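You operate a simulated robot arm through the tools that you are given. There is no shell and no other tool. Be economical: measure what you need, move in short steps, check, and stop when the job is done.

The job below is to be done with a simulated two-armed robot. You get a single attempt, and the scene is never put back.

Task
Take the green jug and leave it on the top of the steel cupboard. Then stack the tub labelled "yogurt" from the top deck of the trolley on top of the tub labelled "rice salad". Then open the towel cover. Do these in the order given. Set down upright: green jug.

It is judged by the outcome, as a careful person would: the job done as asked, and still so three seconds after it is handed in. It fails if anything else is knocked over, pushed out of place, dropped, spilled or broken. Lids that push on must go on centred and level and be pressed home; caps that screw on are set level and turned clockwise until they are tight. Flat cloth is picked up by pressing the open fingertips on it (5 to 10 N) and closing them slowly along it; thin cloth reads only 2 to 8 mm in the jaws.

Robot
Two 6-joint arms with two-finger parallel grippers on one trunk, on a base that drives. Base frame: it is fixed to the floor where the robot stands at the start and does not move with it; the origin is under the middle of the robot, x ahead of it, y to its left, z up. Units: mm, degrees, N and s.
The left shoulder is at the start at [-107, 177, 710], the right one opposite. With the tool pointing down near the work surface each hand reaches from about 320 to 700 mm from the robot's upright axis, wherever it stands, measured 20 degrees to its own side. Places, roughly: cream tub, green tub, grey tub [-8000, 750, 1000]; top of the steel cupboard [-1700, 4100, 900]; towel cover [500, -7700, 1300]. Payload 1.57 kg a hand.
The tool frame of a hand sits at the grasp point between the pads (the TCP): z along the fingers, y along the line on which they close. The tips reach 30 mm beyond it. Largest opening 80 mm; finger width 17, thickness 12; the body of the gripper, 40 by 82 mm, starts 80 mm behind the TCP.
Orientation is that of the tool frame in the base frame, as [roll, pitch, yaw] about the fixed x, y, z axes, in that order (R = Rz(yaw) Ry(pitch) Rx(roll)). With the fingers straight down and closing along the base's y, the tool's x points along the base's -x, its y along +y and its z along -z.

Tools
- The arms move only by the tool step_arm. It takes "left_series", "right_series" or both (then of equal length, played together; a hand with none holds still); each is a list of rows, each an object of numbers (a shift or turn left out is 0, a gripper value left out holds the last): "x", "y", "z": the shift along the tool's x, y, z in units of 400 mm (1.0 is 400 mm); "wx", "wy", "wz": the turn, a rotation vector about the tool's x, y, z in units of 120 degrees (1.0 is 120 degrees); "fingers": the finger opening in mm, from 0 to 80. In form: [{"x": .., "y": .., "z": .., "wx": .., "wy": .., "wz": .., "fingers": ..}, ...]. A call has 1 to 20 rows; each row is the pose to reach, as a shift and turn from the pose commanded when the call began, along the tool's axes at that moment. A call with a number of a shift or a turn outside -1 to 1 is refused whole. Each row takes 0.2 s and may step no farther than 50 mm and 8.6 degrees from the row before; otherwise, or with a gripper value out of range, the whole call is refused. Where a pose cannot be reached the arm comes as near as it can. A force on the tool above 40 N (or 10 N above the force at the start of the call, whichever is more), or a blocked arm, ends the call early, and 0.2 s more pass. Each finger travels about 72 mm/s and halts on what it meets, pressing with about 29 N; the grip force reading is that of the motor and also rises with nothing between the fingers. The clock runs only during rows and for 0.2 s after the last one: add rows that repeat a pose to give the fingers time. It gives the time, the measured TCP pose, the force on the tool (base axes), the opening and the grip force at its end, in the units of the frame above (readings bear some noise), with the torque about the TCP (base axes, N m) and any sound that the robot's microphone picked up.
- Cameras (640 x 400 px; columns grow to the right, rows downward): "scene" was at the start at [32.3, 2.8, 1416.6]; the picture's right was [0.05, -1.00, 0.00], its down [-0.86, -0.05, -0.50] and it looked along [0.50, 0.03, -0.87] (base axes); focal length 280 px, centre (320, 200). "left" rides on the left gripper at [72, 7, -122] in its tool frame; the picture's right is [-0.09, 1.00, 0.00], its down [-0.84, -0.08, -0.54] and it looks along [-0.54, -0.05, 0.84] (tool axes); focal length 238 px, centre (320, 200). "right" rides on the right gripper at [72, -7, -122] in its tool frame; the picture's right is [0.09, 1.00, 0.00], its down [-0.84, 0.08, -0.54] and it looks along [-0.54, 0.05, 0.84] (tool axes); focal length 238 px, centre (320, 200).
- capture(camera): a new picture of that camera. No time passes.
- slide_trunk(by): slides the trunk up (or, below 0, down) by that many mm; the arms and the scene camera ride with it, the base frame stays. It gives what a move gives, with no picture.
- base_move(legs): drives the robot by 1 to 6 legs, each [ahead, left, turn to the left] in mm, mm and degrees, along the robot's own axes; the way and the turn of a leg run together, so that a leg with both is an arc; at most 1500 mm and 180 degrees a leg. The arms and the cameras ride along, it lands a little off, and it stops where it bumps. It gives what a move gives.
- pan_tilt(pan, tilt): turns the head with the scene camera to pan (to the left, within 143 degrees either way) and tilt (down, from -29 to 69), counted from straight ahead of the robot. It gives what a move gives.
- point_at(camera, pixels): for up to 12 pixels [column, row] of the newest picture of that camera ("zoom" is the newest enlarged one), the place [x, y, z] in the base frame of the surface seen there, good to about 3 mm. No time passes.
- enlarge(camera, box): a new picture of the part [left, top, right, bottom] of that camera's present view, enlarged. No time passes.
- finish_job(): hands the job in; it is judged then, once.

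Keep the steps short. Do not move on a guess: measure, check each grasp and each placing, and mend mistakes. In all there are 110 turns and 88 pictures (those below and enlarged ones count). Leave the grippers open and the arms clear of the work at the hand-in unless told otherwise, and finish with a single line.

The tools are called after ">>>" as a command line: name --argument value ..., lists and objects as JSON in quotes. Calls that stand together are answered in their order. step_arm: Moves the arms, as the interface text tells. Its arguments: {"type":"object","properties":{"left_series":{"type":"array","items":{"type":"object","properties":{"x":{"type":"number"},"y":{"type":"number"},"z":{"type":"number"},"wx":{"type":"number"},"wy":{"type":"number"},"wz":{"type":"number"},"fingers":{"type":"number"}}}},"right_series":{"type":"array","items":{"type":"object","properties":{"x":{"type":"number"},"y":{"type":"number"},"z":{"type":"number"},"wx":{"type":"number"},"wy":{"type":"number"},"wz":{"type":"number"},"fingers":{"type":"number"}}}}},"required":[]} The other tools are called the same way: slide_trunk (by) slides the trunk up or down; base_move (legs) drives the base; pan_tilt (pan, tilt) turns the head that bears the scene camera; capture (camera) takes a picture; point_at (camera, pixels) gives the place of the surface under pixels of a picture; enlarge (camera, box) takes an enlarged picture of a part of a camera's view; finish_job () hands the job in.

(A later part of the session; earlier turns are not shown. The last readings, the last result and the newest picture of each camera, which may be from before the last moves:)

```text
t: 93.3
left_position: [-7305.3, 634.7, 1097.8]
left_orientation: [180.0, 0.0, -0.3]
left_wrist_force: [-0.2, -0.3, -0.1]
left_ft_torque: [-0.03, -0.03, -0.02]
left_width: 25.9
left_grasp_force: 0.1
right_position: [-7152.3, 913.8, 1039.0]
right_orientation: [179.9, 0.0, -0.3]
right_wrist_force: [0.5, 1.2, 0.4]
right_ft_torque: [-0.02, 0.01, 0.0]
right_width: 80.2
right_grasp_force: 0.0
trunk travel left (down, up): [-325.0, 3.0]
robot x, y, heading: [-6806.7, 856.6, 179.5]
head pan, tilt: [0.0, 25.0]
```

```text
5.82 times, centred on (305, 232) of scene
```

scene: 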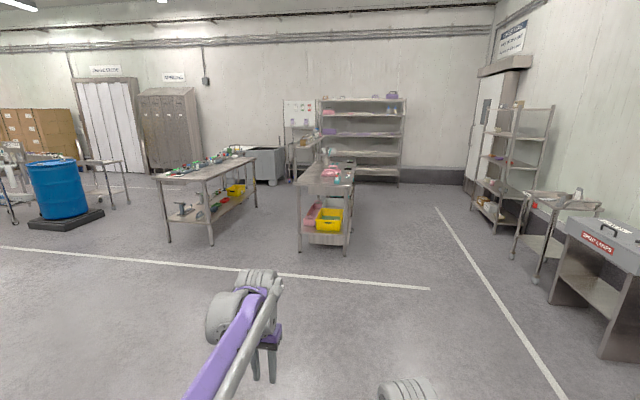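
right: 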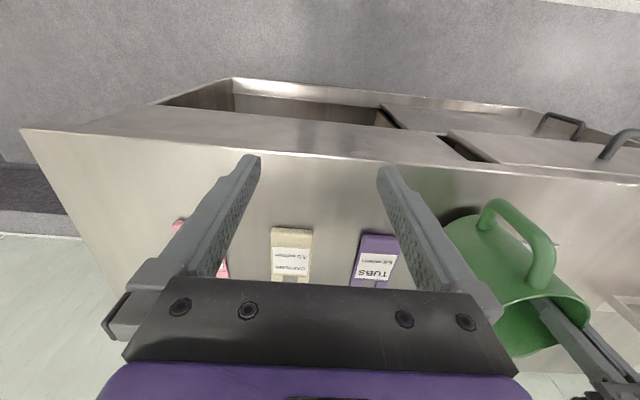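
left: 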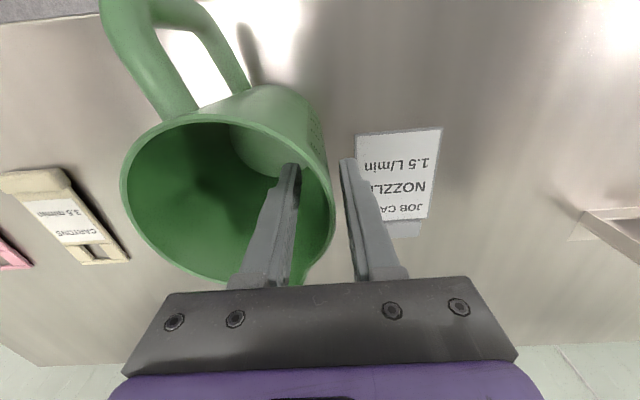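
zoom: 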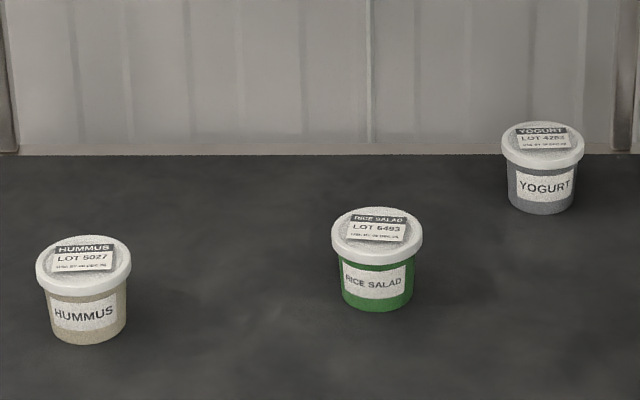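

Labels: hummus, rice salad (−7910, 837), yogurt (−8053, 977); deck z 901, tub tops z 960. A board hangs at x≈−7702 with bottom at z≈1288, so the arm must pass beneath it. I measure how tall the hand and wrist are above the TCP.

>>> pan_tilt --pan 0 --tilt 55

>>> capture --camera "scene"

```text
t: 94.3
left_position: [-7305.4, 634.9, 1098.3]
left_orientation: [-180.0, 0.0, -0.3]
left_wrist_force: [0.1, -0.7, 0.0]
left_ft_torque: [-0.01, 0.0, 0.02]
left_width: 26.2
left_grasp_force: 0.1
right_position: [-7151.9, 913.0, 1040.9]
right_orientation: [-180.0, 0.0, -0.2]
right_wrist_force: [-0.6, 0.0, -0.7]
right_ft_torque: [0.02, -0.03, 0.02]
right_width: 80.0
right_grasp_force: 0.0
trunk travel left (down, up): [-325.0, 3.0]
robot x, y, heading: [-6803.5, 855.2, 179.7]
head pan, tilt: [0.0, 55.0]
```

```text
60 pictures are left
```

scene: 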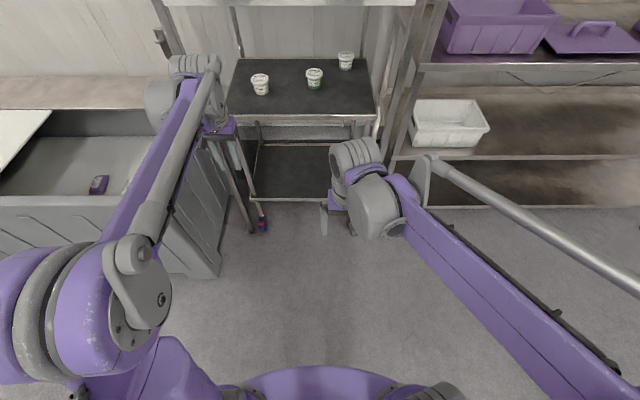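

>>> point_at --camera "scene" --pixels '[[190, 65], [213, 62], [165, 100], [135, 210], [60, 300], [145, 285], [355, 150], [375, 200], [433, 162], [400, 205], [520, 290], [620, 275]]'

```text
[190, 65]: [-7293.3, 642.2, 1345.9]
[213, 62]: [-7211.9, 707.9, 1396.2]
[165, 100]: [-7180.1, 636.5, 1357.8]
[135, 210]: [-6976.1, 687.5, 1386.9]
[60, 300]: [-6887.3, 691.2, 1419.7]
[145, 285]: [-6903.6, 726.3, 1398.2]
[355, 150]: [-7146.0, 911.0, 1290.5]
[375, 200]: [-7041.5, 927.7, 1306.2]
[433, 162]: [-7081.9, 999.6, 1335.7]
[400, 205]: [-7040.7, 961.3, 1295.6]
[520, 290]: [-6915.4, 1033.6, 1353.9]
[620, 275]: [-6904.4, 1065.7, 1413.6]
```

Hand-to-wrist height is ~250–320 mm, so I'll tilt the right hand 50° forward to reach under the board, with the trunk lower and the left hand tucked. First do this in free space here: lower trunk, tuck left, tilt right.

>>> slide_trunk --by -120

>>> step_arm --left_series '[{"x": 0.07, "z": 0.07}, {"x": 0.14, "z": 0.14}, {"x": 0.21, "z": 0.21}, {"x": 0.28, "z": 0.28}, {"x": 0.35, "z": 0.35}, {"x": 0.43, "z": 0.4}]' --right_series '[{"x": -0.06, "y": -0.04, "z": -0.05, "wy": -0.07}, {"x": -0.12, "y": -0.08, "z": -0.09, "wy": -0.14}, {"x": -0.18, "y": -0.12, "z": -0.13, "wy": -0.21}, {"x": -0.24, "y": -0.16, "z": -0.17, "wy": -0.28}, {"x": -0.3, "y": -0.2, "z": -0.2, "wy": -0.35}, {"x": -0.36, "y": -0.25, "z": -0.22, "wy": -0.417}]'

>>> capture --camera "scene"

```text
t: 95.8
left_position: [-7305.1, 636.0, 977.6]
left_orientation: [179.9, -0.1, -0.4]
left_wrist_force: [-0.5, -0.9, 0.0]
left_ft_torque: [-0.02, 0.0, -0.02]
left_width: 25.9
left_grasp_force: 0.0
right_position: [-7153.2, 914.1, 919.3]
right_orientation: [-180.0, 0.0, -0.2]
right_wrist_force: [-0.3, 0.0, 0.6]
right_ft_torque: [-0.01, -0.01, -0.04]
right_width: 80.0
right_grasp_force: 0.0
trunk travel left (down, up): [-205.0, 123.0]
robot x, y, heading: [-6807.4, 855.0, 179.7]
head pan, tilt: [0.0, 55.0]
```

```text
t: 97.2
left_position: [-7132.2, 634.5, 816.5]
left_orientation: [180.0, -0.1, -0.3]
left_wrist_force: [-0.5, 0.1, 0.7]
left_ft_torque: [0.0, -0.02, 0.02]
left_width: 26.0
left_grasp_force: 0.0
right_position: [-7295.6, 1014.9, 1007.6]
right_orientation: [-179.9, 50.2, -0.3]
right_wrist_force: [0.7, 0.3, 0.0]
right_ft_torque: [0.01, 0.04, 0.05]
right_width: 79.8
right_grasp_force: 0.1
trunk travel left (down, up): [-205.0, 123.0]
robot x, y, heading: [-6803.9, 853.8, 179.5]
head pan, tilt: [0.0, 55.0]
```

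```text
59 pictures are left
```

scene: 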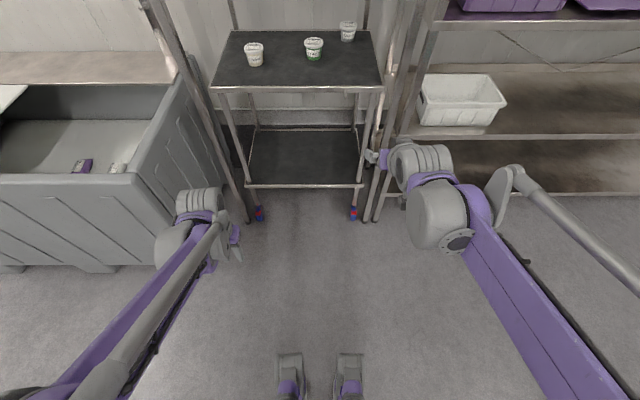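

The tilt works. Test the reach needed (≈750 mm ahead, z≈945) here in free space.

>>> step_arm --right_series '[{"x": -0.048, "z": 0.096}, {"x": -0.096, "z": 0.192}, {"x": -0.144, "z": 0.288}, {"x": -0.192, "z": 0.384}, {"x": -0.24, "z": 0.48}, {"x": -0.287, "z": 0.575}, {"x": -0.287, "z": 0.575}]'

>>> capture --camera "scene"

```text
t: 98.8
left_position: [-7133.5, 634.3, 817.6]
left_orientation: [-180.0, -0.1, -0.3]
left_wrist_force: [-0.3, 0.1, 0.4]
left_ft_torque: [0.0, -0.02, 0.02]
left_width: 25.8
left_grasp_force: 0.0
right_position: [-7544.4, 1014.9, 947.8]
right_orientation: [180.0, 50.1, -0.4]
right_wrist_force: [-0.8, 1.3, -0.1]
right_ft_torque: [0.01, 0.02, 0.01]
right_width: 80.0
right_grasp_force: 0.1
trunk travel left (down, up): [-205.0, 123.0]
robot x, y, heading: [-6808.2, 854.3, 179.8]
head pan, tilt: [0.0, 55.0]
```

```text
58 pictures are left
```

scene: 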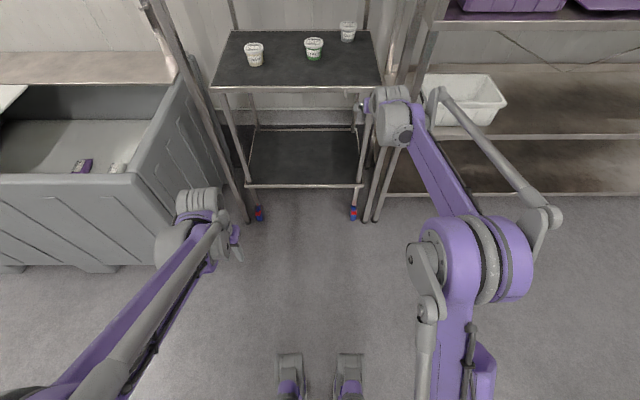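

Reach is fine. Measure the arm's heights and its right-side extent now.

>>> point_at --camera "scene" --pixels '[[435, 95], [500, 150], [550, 215], [530, 260], [450, 180], [395, 95], [440, 225], [380, 60], [410, 30], [375, 215], [248, 218], [490, 375]]'

```text
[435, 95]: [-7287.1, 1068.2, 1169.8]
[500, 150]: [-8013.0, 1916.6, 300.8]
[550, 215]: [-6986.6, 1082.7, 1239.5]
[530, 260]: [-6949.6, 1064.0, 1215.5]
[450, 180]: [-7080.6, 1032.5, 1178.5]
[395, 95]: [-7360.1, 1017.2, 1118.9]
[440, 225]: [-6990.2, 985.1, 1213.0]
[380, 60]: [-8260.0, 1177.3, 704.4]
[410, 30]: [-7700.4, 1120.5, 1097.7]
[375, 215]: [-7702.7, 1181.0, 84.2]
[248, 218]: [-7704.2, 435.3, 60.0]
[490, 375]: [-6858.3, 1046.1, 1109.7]
```

All parts stay under z 1240 (board bottom 1288); the opening at the board plane is y 435–1120. I retract the right hand 80 mm, then drive 480 ahead and 38 left (−y).

>>> step_arm --right_series '[{"x": 0.0643, "z": -0.0766}, {"x": 0.1286, "z": -0.153}]'

>>> base_move --legs '[[480, 38, 0.3]]'

>>> capture --camera "scene"

>>> capture --camera "right"

```text
t: 99.4
left_position: [-7133.2, 634.9, 816.3]
left_orientation: [179.9, 0.0, -0.4]
left_wrist_force: [-1.4, 0.9, -0.8]
left_ft_torque: [-0.02, 0.0, 0.02]
left_width: 25.6
left_grasp_force: 0.0
right_position: [-7464.9, 1015.6, 947.8]
right_orientation: [180.0, 50.1, -0.2]
right_wrist_force: [0.3, -0.1, 0.0]
right_ft_torque: [0.0, 0.01, -0.01]
right_width: 80.2
right_grasp_force: 0.2
trunk travel left (down, up): [-205.0, 123.0]
robot x, y, heading: [-6802.5, 855.4, 179.5]
head pan, tilt: [0.0, 55.0]
```

```text
t: 102.2
left_position: [-7615.5, 594.2, 816.4]
left_orientation: [-180.0, 0.0, 0.2]
left_wrist_force: [-0.8, 0.3, 0.0]
left_ft_torque: [0.01, -0.03, -0.02]
left_width: 25.7
left_grasp_force: 0.0
right_position: [-7950.7, 971.3, 946.4]
right_orientation: [-179.9, 50.0, 0.1]
right_wrist_force: [-1.0, 0.6, 0.7]
right_ft_torque: [-0.01, -0.01, -0.01]
right_width: 80.1
right_grasp_force: 0.1
trunk travel left (down, up): [-205.0, 123.0]
robot x, y, heading: [-7289.6, 815.3, -180.2]
head pan, tilt: [0.0, 55.0]
```

```text
57 pictures are left
```

scene: 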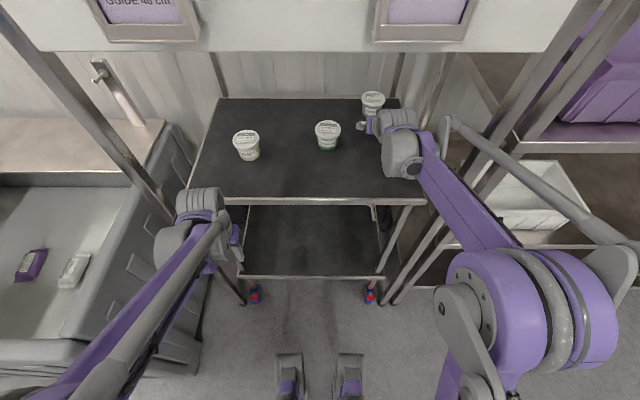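

```text
56 pictures are left
```

right: 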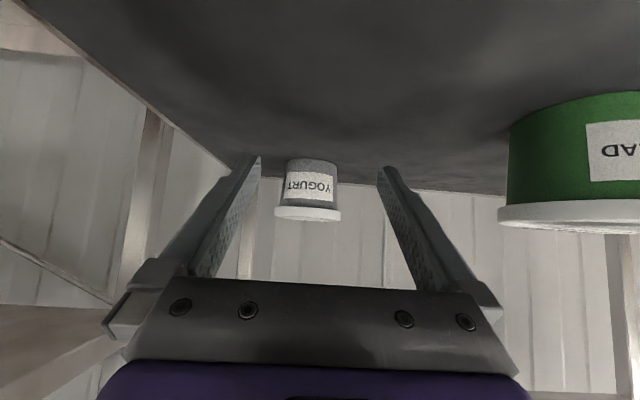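

The yogurt is between the fingers ahead. Measure exactly.

>>> point_at --camera "right" --pixels '[[278, 213], [308, 216], [339, 214], [287, 165], [312, 165], [335, 168], [510, 215], [512, 180], [308, 205]]'

>>> enlarge --camera "scene" --box '[300, 80, 420, 160]'

>>> point_at --camera "zoom" --pixels '[[336, 90], [390, 96], [445, 95], [388, 75], [388, 118], [90, 250], [230, 250], [160, 225], [160, 278], [160, 320]]'

```text
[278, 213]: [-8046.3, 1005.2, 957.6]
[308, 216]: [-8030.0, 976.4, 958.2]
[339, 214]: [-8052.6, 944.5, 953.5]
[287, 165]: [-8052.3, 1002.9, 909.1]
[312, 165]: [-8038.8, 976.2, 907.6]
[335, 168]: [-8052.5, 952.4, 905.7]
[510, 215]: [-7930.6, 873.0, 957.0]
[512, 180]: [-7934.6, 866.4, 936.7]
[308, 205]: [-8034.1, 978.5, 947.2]
```

```text
5.00 times, centred on (360, 120) of scene
```

zoom: 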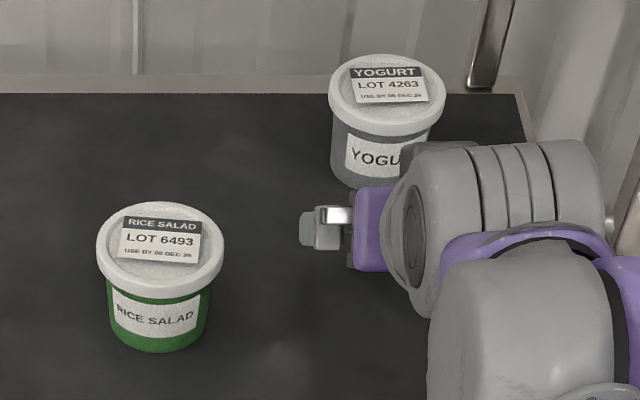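

```text
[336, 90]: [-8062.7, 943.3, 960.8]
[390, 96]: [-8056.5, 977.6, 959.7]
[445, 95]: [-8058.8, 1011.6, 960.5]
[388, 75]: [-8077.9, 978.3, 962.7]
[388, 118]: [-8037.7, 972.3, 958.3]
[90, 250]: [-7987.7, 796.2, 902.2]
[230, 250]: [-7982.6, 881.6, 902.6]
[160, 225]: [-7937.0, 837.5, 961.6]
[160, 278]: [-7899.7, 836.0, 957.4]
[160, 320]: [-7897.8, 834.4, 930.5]
```

Yogurt lid centre (−8064, 977), diameter 68, top z 961. I align y first, then slide forward, stopping with the pads on the lid's widest part (TCP z≈949).

>>> step_arm --right_series '[{"y": -0.0142}, {"x": -0.047, "y": -0.0142, "z": 0.053}, {"x": -0.093, "y": -0.0142, "z": 0.106}, {"x": -0.14, "y": -0.0142, "z": 0.159}, {"x": -0.187, "y": -0.0142, "z": 0.212}, {"x": -0.187, "y": -0.0142, "z": 0.212}]'

>>> capture --camera "right"

>>> enlarge --camera "scene" --box '[300, 60, 420, 160]'

```text
t: 103.7
left_position: [-7615.2, 594.5, 816.9]
left_orientation: [180.0, 0.0, 0.1]
left_wrist_force: [-0.3, -0.6, 0.1]
left_ft_torque: [0.01, -0.04, 0.01]
left_width: 26.1
left_grasp_force: 0.0
right_position: [-8063.9, 978.6, 950.3]
right_orientation: [179.9, 50.0, 0.2]
right_wrist_force: [0.2, 0.5, 0.4]
right_ft_torque: [-0.01, 0.0, 0.03]
right_width: 79.8
right_grasp_force: 0.1
trunk travel left (down, up): [-205.0, 123.0]
robot x, y, heading: [-7289.0, 820.0, -179.7]
head pan, tilt: [0.0, 55.0]
```

```text
54 pictures are left
```

right: 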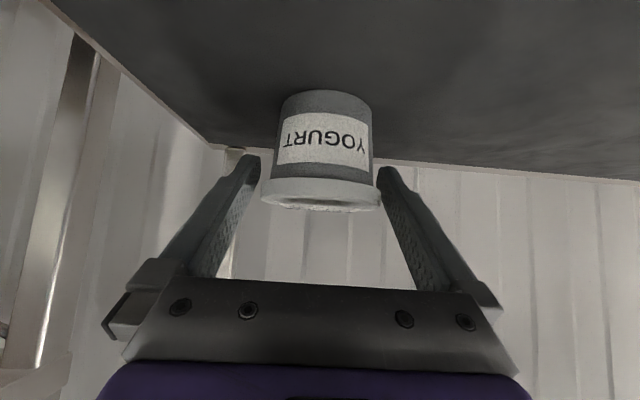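

```text
4.00 times, centred on (360, 110) of scene
```

zoom: 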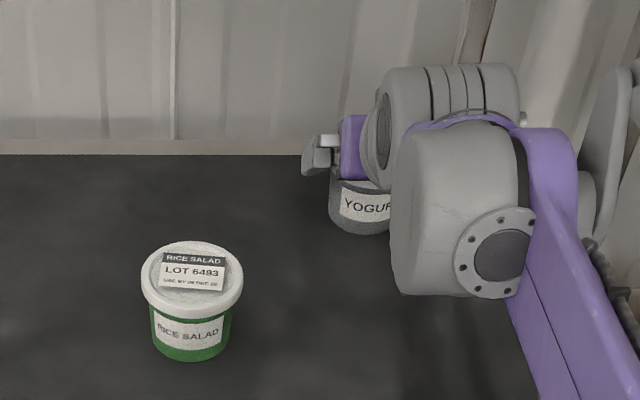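

>>> point_at --camera "right" --pixels '[[320, 208], [264, 190], [378, 192], [285, 120], [370, 120]]'

>>> step_arm --right_series '[{"fingers": 72}, {"fingers": 66}, {"fingers": 60}, {"fingers": 55}, {"fingers": 50}, {"fingers": 50}]'

>>> capture --camera "right"

```text
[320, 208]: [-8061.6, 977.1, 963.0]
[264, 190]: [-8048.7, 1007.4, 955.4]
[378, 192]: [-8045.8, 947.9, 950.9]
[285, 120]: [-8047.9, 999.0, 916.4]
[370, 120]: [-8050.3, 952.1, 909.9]
```

```text
t: 105.0
left_position: [-7615.9, 594.1, 817.4]
left_orientation: [-180.0, 0.0, 0.2]
left_wrist_force: [0.2, 0.1, 0.0]
left_ft_torque: [0.01, -0.02, 0.03]
left_width: 25.9
left_grasp_force: 0.0
right_position: [-8063.4, 977.5, 948.9]
right_orientation: [-179.9, 50.0, 0.2]
right_wrist_force: [1.1, -0.7, 0.0]
right_ft_torque: [-0.01, 0.01, 0.0]
right_width: 71.5
right_grasp_force: 28.9
trunk travel left (down, up): [-205.0, 123.0]
robot x, y, heading: [-7294.5, 815.6, -179.9]
head pan, tilt: [0.0, 55.0]
```

```text
52 pictures are left
```

right: 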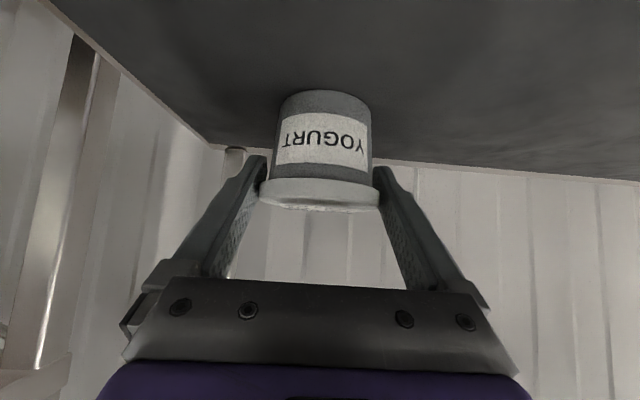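

Held (71.5 mm across the lid, 29 N). Lift 70 mm slowly.

>>> step_arm --right_series '[{"fingers": 50}, {"x": -0.02, "z": -0.0168}, {"x": -0.045, "z": -0.038}, {"x": -0.09, "z": -0.0755}, {"x": -0.134, "z": -0.1125}, {"x": -0.134, "z": -0.1125}]'

>>> capture --camera "right"

>>> capture --camera "scene"

```text
t: 106.5
left_position: [-7614.9, 594.1, 816.9]
left_orientation: [179.9, 0.0, 0.1]
left_wrist_force: [0.3, -0.2, 0.5]
left_ft_torque: [0.0, 0.0, 0.0]
left_width: 26.3
left_grasp_force: 0.1
right_position: [-8064.0, 977.6, 1018.8]
right_orientation: [179.9, 50.0, 0.2]
right_wrist_force: [-0.2, -0.3, -1.8]
right_ft_torque: [-0.01, 0.03, 0.0]
right_width: 71.5
right_grasp_force: 28.8
trunk travel left (down, up): [-205.0, 123.0]
robot x, y, heading: [-7292.5, 818.0, -180.0]
head pan, tilt: [0.0, 55.0]
```

```text
51 pictures are left
```

right: 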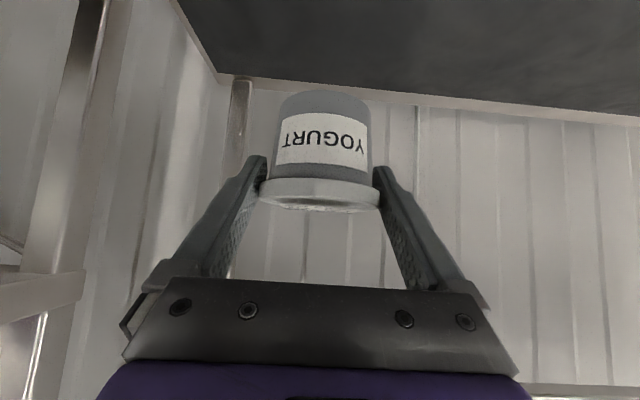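

```text
50 pictures are left
```

scene: 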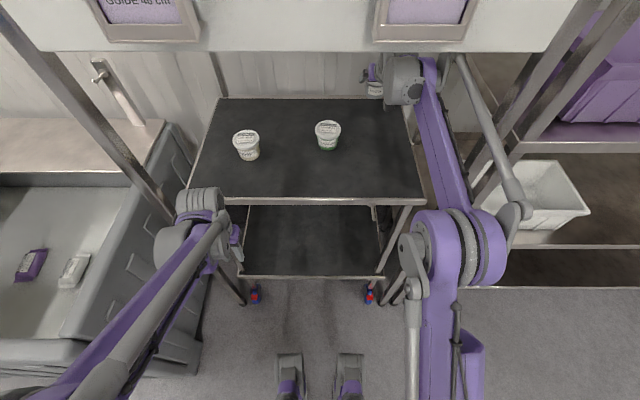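

Level and lifted, bottom ≈10 mm above the rice-salad lid level. Move over rice salad at (−7931.5, 836.5).

>>> step_arm --right_series '[{"x": 0.042, "z": -0.0505, "y": 0.0705}, {"x": 0.085, "z": -0.101, "y": 0.141}, {"x": 0.127, "z": -0.1517, "y": 0.2115}, {"x": 0.17, "z": -0.2022, "y": 0.282}, {"x": 0.2122, "z": -0.2528, "y": 0.3525}, {"x": 0.2122, "z": -0.2528, "y": 0.3525}]'

>>> capture --camera "right"

>>> capture --camera "scene"

```text
t: 107.8
left_position: [-7616.4, 594.8, 816.7]
left_orientation: [179.9, 0.0, 0.1]
left_wrist_force: [0.6, -0.4, 0.1]
left_ft_torque: [-0.02, 0.02, 0.01]
left_width: 25.7
left_grasp_force: 0.0
right_position: [-7930.4, 836.5, 1016.9]
right_orientation: [179.9, 50.0, 0.2]
right_wrist_force: [-0.2, 0.1, -2.2]
right_ft_torque: [0.0, 0.02, -0.03]
right_width: 71.1
right_grasp_force: 29.0
trunk travel left (down, up): [-205.0, 123.0]
robot x, y, heading: [-7293.1, 812.9, -179.9]
head pan, tilt: [0.0, 55.0]
```

```text
49 pictures are left
```

right: 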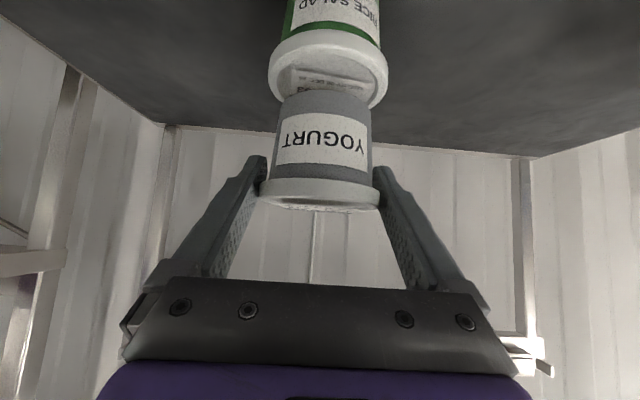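

```text
48 pictures are left
```

scene: 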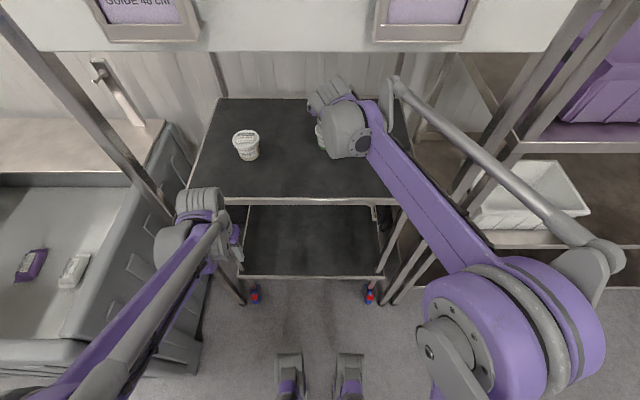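

The view shows yogurt over rice. Measure the alignment.

>>> enlarge --camera "right" --box '[240, 0, 410, 220]'

>>> point_at --camera "right" --pixels '[[271, 75], [386, 75], [328, 40], [282, 110], [369, 110], [325, 96], [325, 120], [328, 60], [300, 65], [264, 190], [377, 192], [322, 205]]'

```text
1.82 times, centred on (325, 110) of right
```

zoom: 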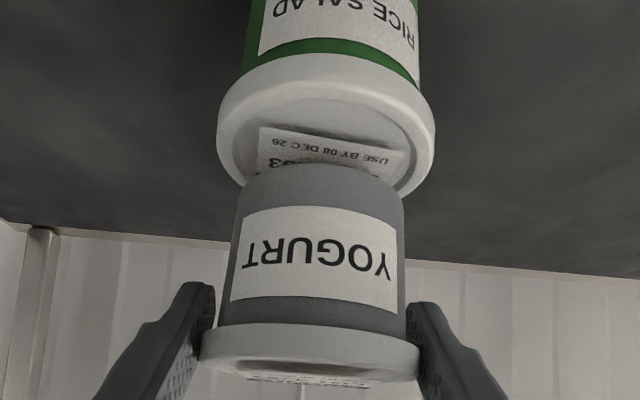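

```text
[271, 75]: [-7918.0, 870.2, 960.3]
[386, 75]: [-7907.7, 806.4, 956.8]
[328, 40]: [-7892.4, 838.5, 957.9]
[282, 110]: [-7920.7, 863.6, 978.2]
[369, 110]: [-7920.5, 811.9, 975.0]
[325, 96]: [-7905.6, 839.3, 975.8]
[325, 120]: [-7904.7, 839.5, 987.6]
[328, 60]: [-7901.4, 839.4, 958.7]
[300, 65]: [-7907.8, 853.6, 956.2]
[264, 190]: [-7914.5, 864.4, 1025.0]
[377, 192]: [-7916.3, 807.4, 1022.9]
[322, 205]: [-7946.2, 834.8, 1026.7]
```

Comparing equal features, yogurt needs ~4 mm toward me and ~1 mm in +y. Shift, then lower 6 mm and check.

>>> step_arm --right_series '[{"x": 0.0071, "z": -0.0084, "y": -0.0025}, {"x": 0.0128, "z": -0.0036, "y": -0.0025}, {"x": 0.0186, "z": 0.0012, "y": -0.0025}, {"x": 0.0186, "z": 0.0012, "y": -0.0025}]'

>>> enlarge --camera "right" --box '[240, 0, 410, 220]'

>>> point_at --camera "zoom" --pixels '[[325, 100], [322, 190], [322, 174], [219, 140], [432, 150], [240, 205], [402, 205]]'

```text
t: 108.8
left_position: [-7615.9, 594.0, 817.1]
left_orientation: [-180.0, 0.0, 0.3]
left_wrist_force: [0.3, -0.3, 1.0]
left_ft_torque: [0.04, 0.0, -0.05]
left_width: 25.7
left_grasp_force: 0.1
right_position: [-7926.0, 838.0, 1012.6]
right_orientation: [179.9, 50.0, 0.3]
right_wrist_force: [-0.3, 0.3, -1.3]
right_ft_torque: [-0.01, 0.02, 0.02]
right_width: 71.5
right_grasp_force: 29.0
trunk travel left (down, up): [-205.0, 123.0]
robot x, y, heading: [-7289.0, 818.3, -179.8]
head pan, tilt: [0.0, 55.0]
```

```text
1.82 times, centred on (325, 110) of right
```

zoom: 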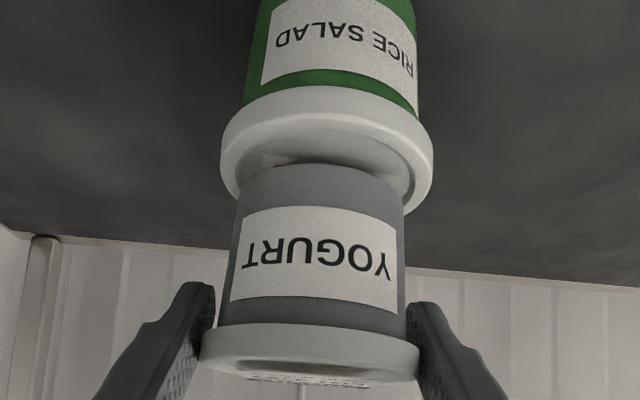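

```text
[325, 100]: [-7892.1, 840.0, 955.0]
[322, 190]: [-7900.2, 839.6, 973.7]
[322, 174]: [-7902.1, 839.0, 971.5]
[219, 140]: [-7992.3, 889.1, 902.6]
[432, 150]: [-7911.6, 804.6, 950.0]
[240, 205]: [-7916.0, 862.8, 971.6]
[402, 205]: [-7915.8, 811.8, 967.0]
```

Aligned within ~2 mm. Lower gently until contact.

>>> step_arm --right_series '[{"x": 0.0029, "z": 0.0024, "y": 0.002}, {"x": 0.0057, "z": 0.0048, "y": 0.002}, {"x": 0.0057, "z": 0.0048, "y": 0.002}]'

>>> step_arm --right_series '[{"x": 0.0019, "z": 0.0016}, {"x": 0.0038, "z": 0.0032}, {"x": 0.0038, "z": 0.0032}]'

```text
t: 109.7
left_position: [-7614.6, 595.6, 816.8]
left_orientation: [-180.0, 0.0, 0.2]
left_wrist_force: [-0.2, -0.1, -0.1]
left_ft_torque: [-0.01, 0.03, 0.02]
left_width: 26.1
left_grasp_force: 0.0
right_position: [-7925.9, 836.6, 1010.2]
right_orientation: [180.0, 50.0, 0.2]
right_wrist_force: [-0.3, 0.0, -1.6]
right_ft_torque: [0.03, 0.01, -0.03]
right_width: 71.1
right_grasp_force: 28.7
trunk travel left (down, up): [-205.0, 123.0]
robot x, y, heading: [-7291.8, 815.2, -180.0]
head pan, tilt: [0.0, 55.0]
```

```text
t: 110.5
left_position: [-7615.0, 594.9, 816.7]
left_orientation: [-179.9, 0.0, 0.2]
left_wrist_force: [-0.5, -0.3, -0.3]
left_ft_torque: [0.01, -0.01, -0.01]
left_width: 26.2
left_grasp_force: 0.0
right_position: [-7925.9, 836.4, 1009.3]
right_orientation: [180.0, 50.0, 0.3]
right_wrist_force: [0.4, -1.2, -0.9]
right_ft_torque: [0.01, -0.03, 0.01]
right_width: 71.4
right_grasp_force: 29.0
trunk travel left (down, up): [-205.0, 123.0]
robot x, y, heading: [-7287.3, 819.0, -180.0]
head pan, tilt: [0.0, 55.0]
```

>>> step_arm --right_series '[{"x": 0.0019, "z": 0.0016}, {"x": 0.0038, "z": 0.0032}, {"x": 0.0038, "z": 0.0032}]'

>>> step_arm --right_series '[{"x": 0.0019, "z": 0.0016}, {"x": 0.0029, "z": 0.0024}, {"x": 0.0029, "z": 0.0024}]'

>>> enlarge --camera "right" --box '[240, 0, 410, 220]'

```text
t: 111.2
left_position: [-7614.8, 594.7, 818.3]
left_orientation: [-180.0, 0.0, 0.2]
left_wrist_force: [-0.5, 0.0, -0.4]
left_ft_torque: [0.01, -0.01, -0.01]
left_width: 26.0
left_grasp_force: 0.1
right_position: [-7926.5, 837.1, 1007.1]
right_orientation: [180.0, 50.2, 0.2]
right_wrist_force: [-4.2, 0.4, 15.8]
right_ft_torque: [0.11, 0.19, -0.02]
right_width: 71.3
right_grasp_force: 29.5
trunk travel left (down, up): [-205.0, 123.0]
robot x, y, heading: [-7288.8, 816.2, -179.7]
head pan, tilt: [0.0, 55.0]
```

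```text
t: 112.0
left_position: [-7614.2, 594.0, 818.2]
left_orientation: [-180.0, 0.2, 0.2]
left_wrist_force: [0.6, 0.5, 0.2]
left_ft_torque: [-0.04, -0.02, 0.01]
left_width: 26.2
left_grasp_force: 0.1
right_position: [-7925.9, 836.2, 1004.9]
right_orientation: [180.0, 50.1, 0.1]
right_wrist_force: [0.3, -1.6, 13.9]
right_ft_torque: [-0.19, -0.07, -0.04]
right_width: 71.1
right_grasp_force: 28.9
trunk travel left (down, up): [-205.0, 123.0]
robot x, y, heading: [-7292.1, 817.0, -179.5]
head pan, tilt: [0.0, 55.0]
```

```text
1.82 times, centred on (325, 110) of right
```

zoom: 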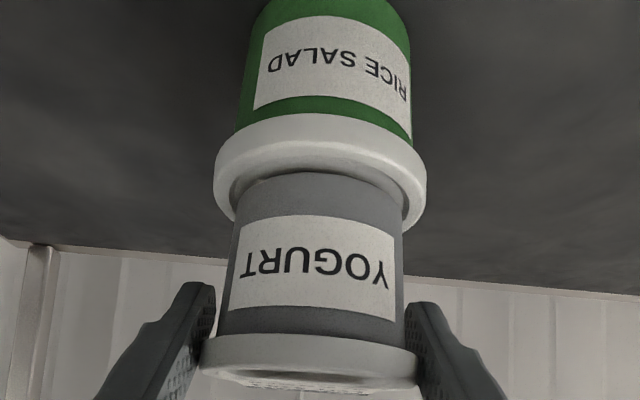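

It is seated in the lid recess with 14 N contact. Ease 1 mm and open slowly.

>>> step_arm --right_series '[{"x": -0.0015, "z": -0.0012}, {"x": -0.0015, "z": -0.0012, "fingers": 73}, {"x": -0.0015, "z": -0.0012, "fingers": 77}, {"x": -0.0015, "z": -0.0012, "fingers": 80}, {"x": -0.0015, "z": -0.0012, "fingers": 80}]'

>>> enlarge --camera "right" --box '[220, 0, 430, 240]'

```text
t: 113.2
left_position: [-7614.1, 593.4, 816.9]
left_orientation: [-180.0, 0.0, 0.3]
left_wrist_force: [0.3, -0.7, -0.4]
left_ft_torque: [0.01, -0.01, 0.0]
left_width: 25.7
left_grasp_force: 0.1
right_position: [-7927.4, 836.0, 1005.7]
right_orientation: [179.9, 50.1, 0.2]
right_wrist_force: [0.5, -0.4, -0.2]
right_ft_torque: [0.01, -0.03, -0.03]
right_width: 80.1
right_grasp_force: 0.1
trunk travel left (down, up): [-205.0, 123.0]
robot x, y, heading: [-7288.6, 816.1, -179.9]
head pan, tilt: [0.0, 55.0]
```

```text
1.67 times, centred on (325, 120) of right
```

zoom: 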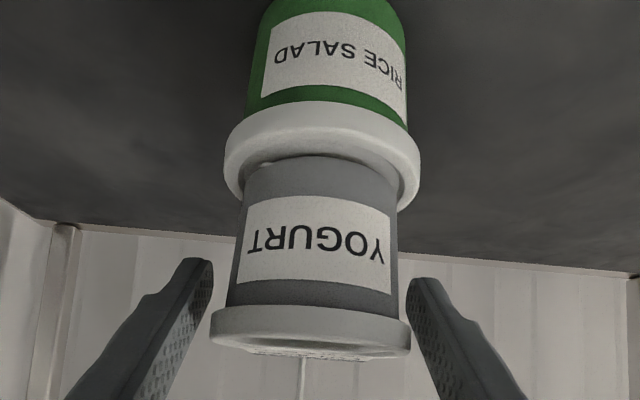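

Released, standing straight. Withdraw horizontally backward.

>>> step_arm --right_series '[{"x": 0.032, "z": -0.038}, {"x": 0.075, "z": -0.089}, {"x": 0.15, "z": -0.179}, {"x": 0.225, "z": -0.268}]'

>>> capture --camera "scene"

```text
t: 114.2
left_position: [-7613.3, 594.1, 817.7]
left_orientation: [-180.0, 0.1, 0.2]
left_wrist_force: [-0.4, 1.0, 0.2]
left_ft_torque: [0.01, 0.02, -0.02]
left_width: 25.9
left_grasp_force: 0.0
right_position: [-7784.6, 835.8, 1005.0]
right_orientation: [180.0, 50.1, 0.1]
right_wrist_force: [0.4, -0.1, -0.2]
right_ft_torque: [0.02, 0.04, -0.01]
right_width: 79.9
right_grasp_force: 0.0
trunk travel left (down, up): [-205.0, 123.0]
robot x, y, heading: [-7293.2, 818.0, -180.0]
head pan, tilt: [0.0, 55.0]
```

```text
43 pictures are left
```

scene: 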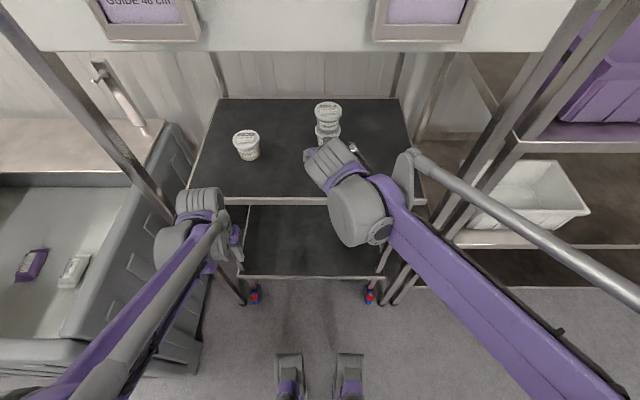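

The stack stands. Back out straight and return along the aisle.

>>> base_move --legs '[[-1000, 0, 0], [-1300, -110, 0], [-1400, 0, 0]]'

>>> enlarge --camera "scene" --box '[200, 0, 440, 150]'

>>> pan_tilt --pan 100 --tilt 20

>>> capture --camera "scene"

>>> pan_tilt --pan 135 --tilt 15

>>> capture --camera "scene"

```text
t: 132.1
left_position: [-3933.8, 744.8, 816.9]
left_orientation: [-179.9, -0.1, 1.0]
left_wrist_force: [1.4, 0.1, 0.2]
left_ft_torque: [0.02, -0.01, -0.02]
left_width: 26.2
left_grasp_force: 0.0
right_position: [-4109.4, 984.7, 1004.8]
right_orientation: [180.0, 50.1, 0.9]
right_wrist_force: [0.0, 0.2, 0.1]
right_ft_torque: [0.03, 0.0, -0.02]
right_width: 79.8
right_grasp_force: 0.0
trunk travel left (down, up): [-205.0, 123.0]
robot x, y, heading: [-3613.4, 969.0, -179.2]
head pan, tilt: [0.0, 55.0]
```

```text
2.67 times, centred on (320, 75) of scene
```

zoom: 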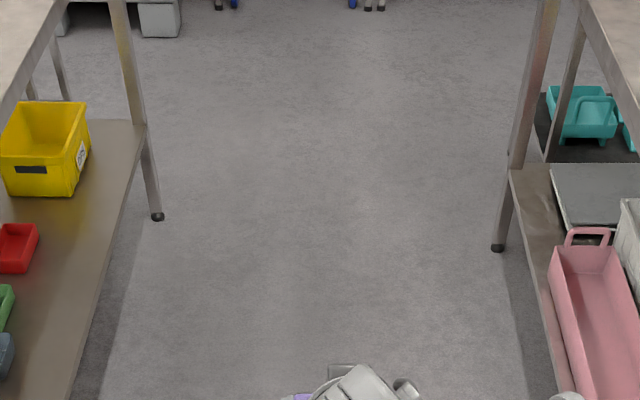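

```text
t: 133.8
left_position: [-3932.6, 744.7, 817.1]
left_orientation: [-179.9, 0.0, 1.0]
left_wrist_force: [0.3, -0.6, 0.1]
left_ft_torque: [0.01, 0.02, -0.02]
left_width: 25.6
left_grasp_force: 0.0
right_position: [-4108.4, 984.0, 1004.1]
right_orientation: [-180.0, 50.1, 1.1]
right_wrist_force: [0.2, 0.9, -0.7]
right_ft_torque: [-0.04, 0.04, 0.02]
right_width: 80.2
right_grasp_force: 0.1
trunk travel left (down, up): [-205.0, 123.0]
robot x, y, heading: [-3612.0, 970.0, -179.1]
head pan, tilt: [100.0, 20.0]
```

```text
41 pictures are left
```

scene: 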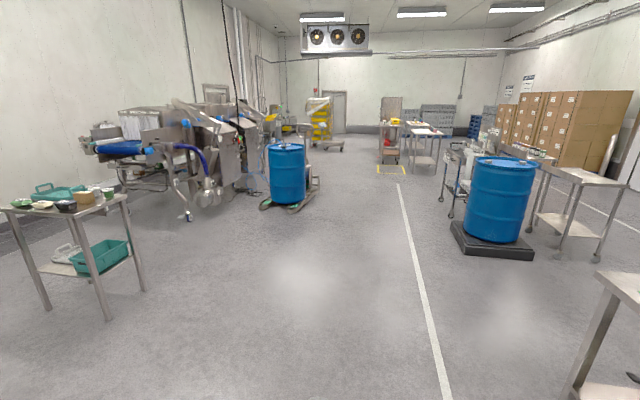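

```text
t: 134.8
left_position: [-3934.9, 743.3, 816.9]
left_orientation: [180.0, -0.1, 1.0]
left_wrist_force: [-0.6, -0.5, 1.0]
left_ft_torque: [-0.01, -0.02, -0.01]
left_width: 25.9
left_grasp_force: 0.1
right_position: [-4109.6, 984.6, 1003.7]
right_orientation: [-180.0, 50.1, 1.0]
right_wrist_force: [-0.1, -0.1, 0.3]
right_ft_torque: [0.02, 0.0, -0.01]
right_width: 79.8
right_grasp_force: 0.0
trunk travel left (down, up): [-205.0, 123.0]
robot x, y, heading: [-3615.3, 967.7, -179.0]
head pan, tilt: [135.0, 15.0]
```

```text
40 pictures are left
```

scene: 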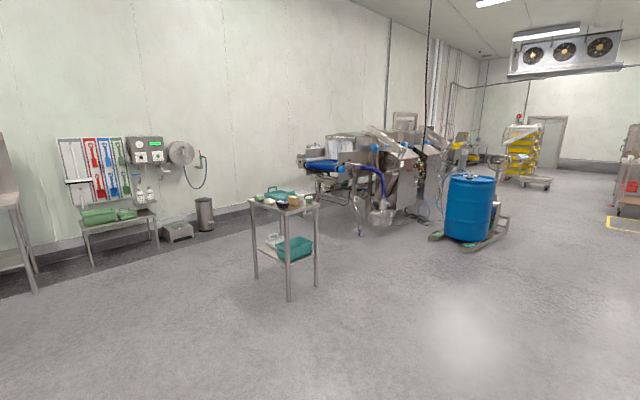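

The way south (−y) runs between the two blue drums. I measure obstacles.

>>> point_at --camera "scene" --pixels '[[468, 240], [500, 225], [430, 237], [362, 234], [318, 285], [380, 225], [540, 185], [608, 225], [490, 165]]'

>>> pan_tilt --pan 100 --tilt 15

>>> enlarge --camera "scene" --box '[200, 100, 520, 260]'

>>> point_at --camera "zoom" --pixels '[[400, 190], [340, 255], [225, 210], [440, 200], [390, 160], [255, 165], [500, 310], [60, 250], [150, 260], [240, 260], [380, 120], [540, 340]]'

```text
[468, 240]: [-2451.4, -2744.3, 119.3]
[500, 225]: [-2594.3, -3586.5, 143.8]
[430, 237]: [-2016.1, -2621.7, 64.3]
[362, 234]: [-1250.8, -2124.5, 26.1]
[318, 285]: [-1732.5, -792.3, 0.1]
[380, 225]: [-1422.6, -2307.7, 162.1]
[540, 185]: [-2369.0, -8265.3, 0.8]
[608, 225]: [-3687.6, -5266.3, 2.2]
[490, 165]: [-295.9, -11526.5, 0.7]
```

```text
t: 135.9
left_position: [-3933.7, 744.6, 817.1]
left_orientation: [-180.0, 0.0, 1.1]
left_wrist_force: [1.4, -0.5, -0.7]
left_ft_torque: [-0.01, -0.01, 0.01]
left_width: 26.1
left_grasp_force: 0.0
right_position: [-4109.6, 985.9, 1004.4]
right_orientation: [-180.0, 50.1, 1.0]
right_wrist_force: [-0.5, 0.8, 0.5]
right_ft_torque: [-0.03, 0.04, -0.02]
right_width: 80.1
right_grasp_force: 0.0
trunk travel left (down, up): [-205.0, 123.0]
robot x, y, heading: [-3610.8, 973.1, -178.9]
head pan, tilt: [100.0, 15.0]
```

```text
2.00 times, centred on (360, 180) of scene
```

zoom: 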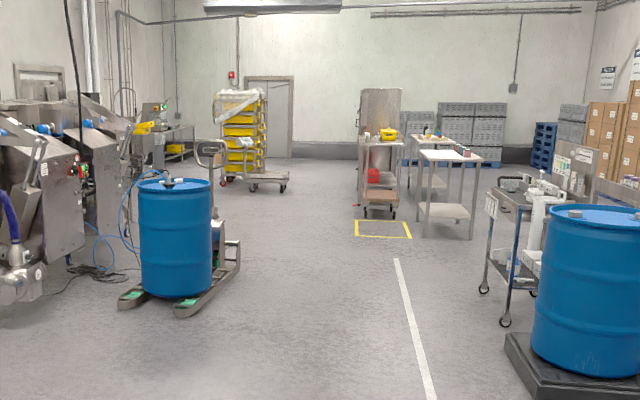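

```text
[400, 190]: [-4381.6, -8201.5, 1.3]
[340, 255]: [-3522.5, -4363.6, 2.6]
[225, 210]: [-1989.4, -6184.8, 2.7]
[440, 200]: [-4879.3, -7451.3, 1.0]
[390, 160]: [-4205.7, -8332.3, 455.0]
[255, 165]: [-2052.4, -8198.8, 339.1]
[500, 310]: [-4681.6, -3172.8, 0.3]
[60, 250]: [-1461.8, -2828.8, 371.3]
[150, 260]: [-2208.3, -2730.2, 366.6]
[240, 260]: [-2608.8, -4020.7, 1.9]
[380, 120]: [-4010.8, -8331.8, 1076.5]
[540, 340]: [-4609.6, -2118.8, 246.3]
```

Lane x≈−3500 is free from y 1000 to −6000. Turn left and drive along it.

>>> base_move --legs '[[0, 0, 89], [1500, 0, 0], [1500, 0, 0], [1500, 0, 0], [1500, 0, 0], [600, 0, 0]]'

>>> pan_tilt --pan 60 --tilt 12

>>> capture --camera "scene"

```text
t: 171.2
left_position: [-3483.1, -5974.0, 816.2]
left_orientation: [-180.0, -0.1, 88.5]
left_wrist_force: [0.5, 0.3, -1.0]
left_ft_torque: [0.03, -0.01, -0.02]
left_width: 26.1
left_grasp_force: 0.1
right_position: [-3730.7, -6138.8, 1003.8]
right_orientation: [-180.0, 49.9, 88.5]
right_wrist_force: [0.9, 1.1, 0.1]
right_ft_torque: [0.01, -0.01, -0.02]
right_width: 80.2
right_grasp_force: 0.1
trunk travel left (down, up): [-205.0, 123.0]
robot x, y, heading: [-3698.8, -5643.5, -91.3]
head pan, tilt: [100.0, 15.0]
```

```text
t: 172.3
left_position: [-3484.4, -5972.6, 816.8]
left_orientation: [-180.0, 0.0, 88.6]
left_wrist_force: [-0.1, -0.2, 1.1]
left_ft_torque: [0.03, 0.01, 0.0]
left_width: 26.0
left_grasp_force: 0.0
right_position: [-3730.6, -6137.5, 1004.5]
right_orientation: [180.0, 50.2, 88.6]
right_wrist_force: [-0.3, 0.1, -0.3]
right_ft_torque: [0.03, -0.01, -0.01]
right_width: 80.2
right_grasp_force: 0.0
trunk travel left (down, up): [-205.0, 123.0]
robot x, y, heading: [-3696.4, -5639.2, -91.2]
head pan, tilt: [60.0, 12.0]
```

```text
38 pictures are left
```

scene: 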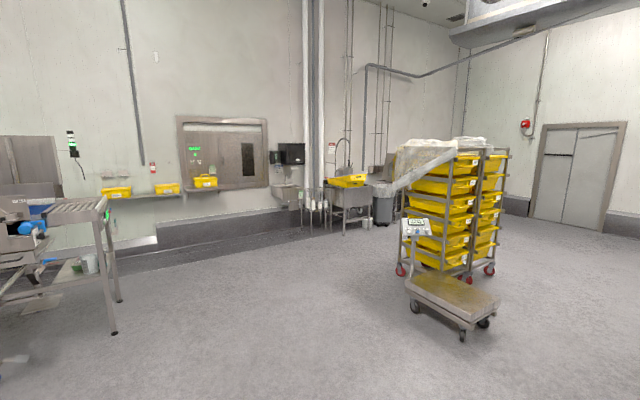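

At pixel (290,153), where the towel cover should be, a dark box hangs on the wall. Enlarge and measure.

>>> enlarge --camera "scene" --box '[250, 130, 390, 240]'

>>> point_at --camera "zoom" --pixels '[[185, 70], [120, 90], [240, 75], [190, 200], [270, 300], [310, 330], [400, 250], [100, 330], [330, 250], [500, 350]]'

>>> point_at --camera "scene" --pixels '[[410, 305], [118, 300], [462, 338], [115, 332], [400, 270], [345, 235]]'

```text
3.64 times, centred on (320, 185) of scene
```

zoom: 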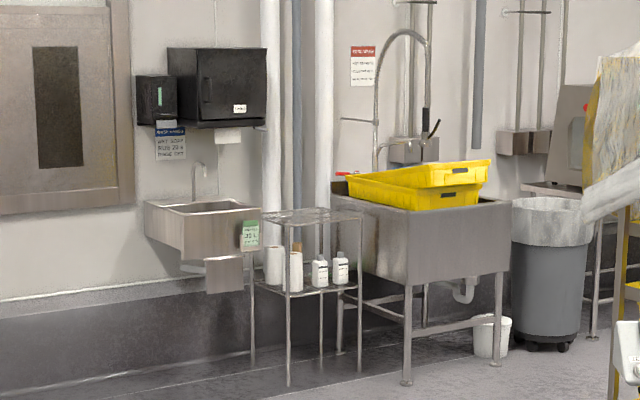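

```text
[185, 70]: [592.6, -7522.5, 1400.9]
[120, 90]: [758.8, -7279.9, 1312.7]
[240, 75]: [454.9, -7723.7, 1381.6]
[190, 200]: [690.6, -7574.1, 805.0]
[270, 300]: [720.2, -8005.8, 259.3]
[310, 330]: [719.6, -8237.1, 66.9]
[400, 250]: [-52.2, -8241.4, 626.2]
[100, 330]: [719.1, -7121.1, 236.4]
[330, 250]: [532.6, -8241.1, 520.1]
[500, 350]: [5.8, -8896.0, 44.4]
```

```text
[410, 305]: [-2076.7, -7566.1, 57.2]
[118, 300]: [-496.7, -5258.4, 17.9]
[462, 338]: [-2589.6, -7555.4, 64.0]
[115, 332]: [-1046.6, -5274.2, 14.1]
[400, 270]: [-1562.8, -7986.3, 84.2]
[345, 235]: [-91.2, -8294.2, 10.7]
```

It is a towel dispenser on the wall (x≈760), front at x≈455, with a handle at its left edge. Drive toward it: turn to face +x, pass at y≈−6400.

>>> base_move --legs '[[0, 0, 91.2], [1400, -750, 0], [1300, -350, 0]]'

>>> pan_tilt --pan -30 --tilt 15

>>> capture --camera "scene"

>>> enlarge --camera "scene" --box '[250, 130, 410, 240]'

```text
refused: leg 2 is longer than a leg can be; nothing moved
```

```text
t: 173.9
left_position: [-3483.0, -5972.0, 817.3]
left_orientation: [-180.0, -0.1, 88.5]
left_wrist_force: [0.2, -0.4, 0.0]
left_ft_torque: [0.0, 0.0, -0.04]
left_width: 26.0
left_grasp_force: 0.1
right_position: [-3731.8, -6137.7, 1004.8]
right_orientation: [180.0, 50.1, 88.6]
right_wrist_force: [0.4, 0.9, -0.9]
right_ft_torque: [0.0, -0.03, 0.01]
right_width: 80.1
right_grasp_force: 0.0
trunk travel left (down, up): [-205.0, 123.0]
robot x, y, heading: [-3699.5, -5636.7, -91.4]
head pan, tilt: [-30.0, 15.0]
```

```text
36 pictures are left
```

scene: 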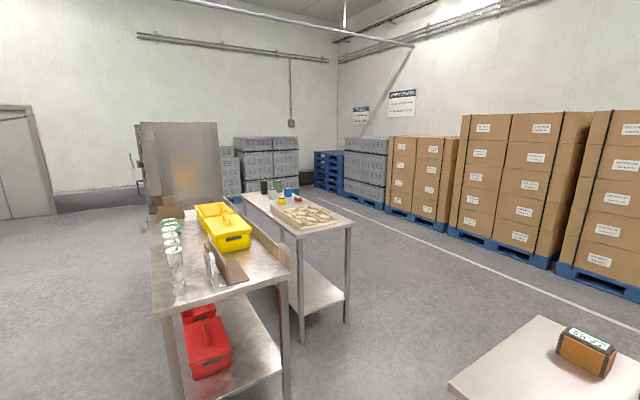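

```text
3.64 times, centred on (330, 185) of scene
```

zoom: 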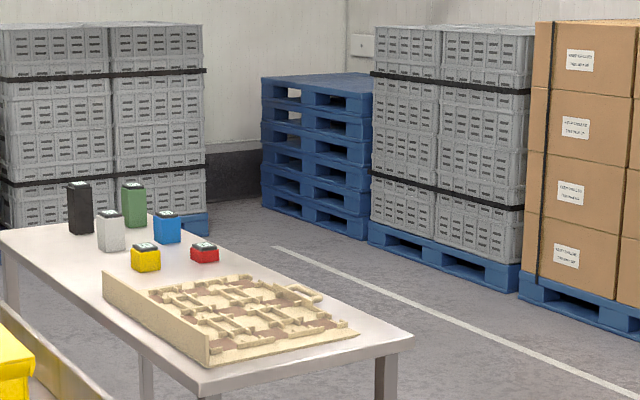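

Leg too long; retry with shorter legs. Nearby tables are ahead (−y), not in the turn's way, but I'll back off 300 first for safety.

>>> base_move --legs '[[-200, 0, 0], [0, 0, 91.2], [1200, -500, 0], [1100, -450, 0], [600, -300, 0]]'

>>> pan_tilt --pan -30 --tilt 15

>>> capture --camera "scene"

```text
t: 194.5
left_position: [-449.9, -6426.4, 818.5]
left_orientation: [-180.0, -0.1, -179.3]
left_wrist_force: [-0.2, -0.5, -0.4]
left_ft_torque: [0.0, 0.01, 0.02]
left_width: 26.0
left_grasp_force: 0.0
right_position: [-275.9, -6667.3, 1004.2]
right_orientation: [180.0, 50.0, -179.3]
right_wrist_force: [0.1, 0.2, 0.6]
right_ft_torque: [0.0, 0.02, 0.0]
right_width: 80.0
right_grasp_force: 0.0
trunk travel left (down, up): [-205.0, 123.0]
robot x, y, heading: [-772.1, -6653.7, 0.7]
head pan, tilt: [-30.0, 15.0]
```

```text
t: 195.1
left_position: [-448.6, -6427.1, 818.4]
left_orientation: [180.0, -0.1, -179.3]
left_wrist_force: [-1.2, -0.3, 0.7]
left_ft_torque: [0.0, 0.02, -0.01]
left_width: 26.1
left_grasp_force: 0.1
right_position: [-275.7, -6667.4, 1004.6]
right_orientation: [-180.0, 50.0, -179.4]
right_wrist_force: [1.4, 0.3, 0.0]
right_ft_torque: [0.01, 0.01, 0.03]
right_width: 79.8
right_grasp_force: 0.0
trunk travel left (down, up): [-205.0, 123.0]
robot x, y, heading: [-774.5, -6652.0, 0.6]
head pan, tilt: [-30.0, 15.0]
```

```text
34 pictures are left
```

scene: 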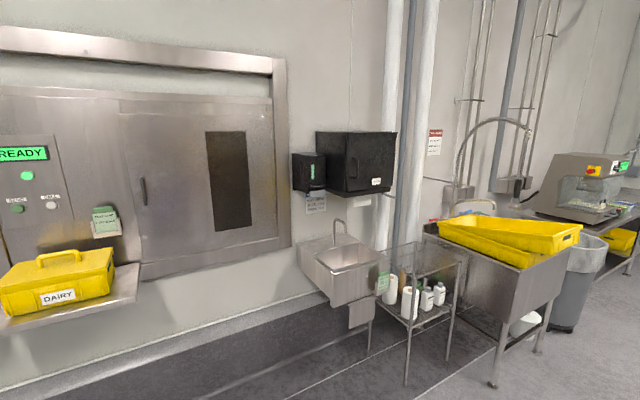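

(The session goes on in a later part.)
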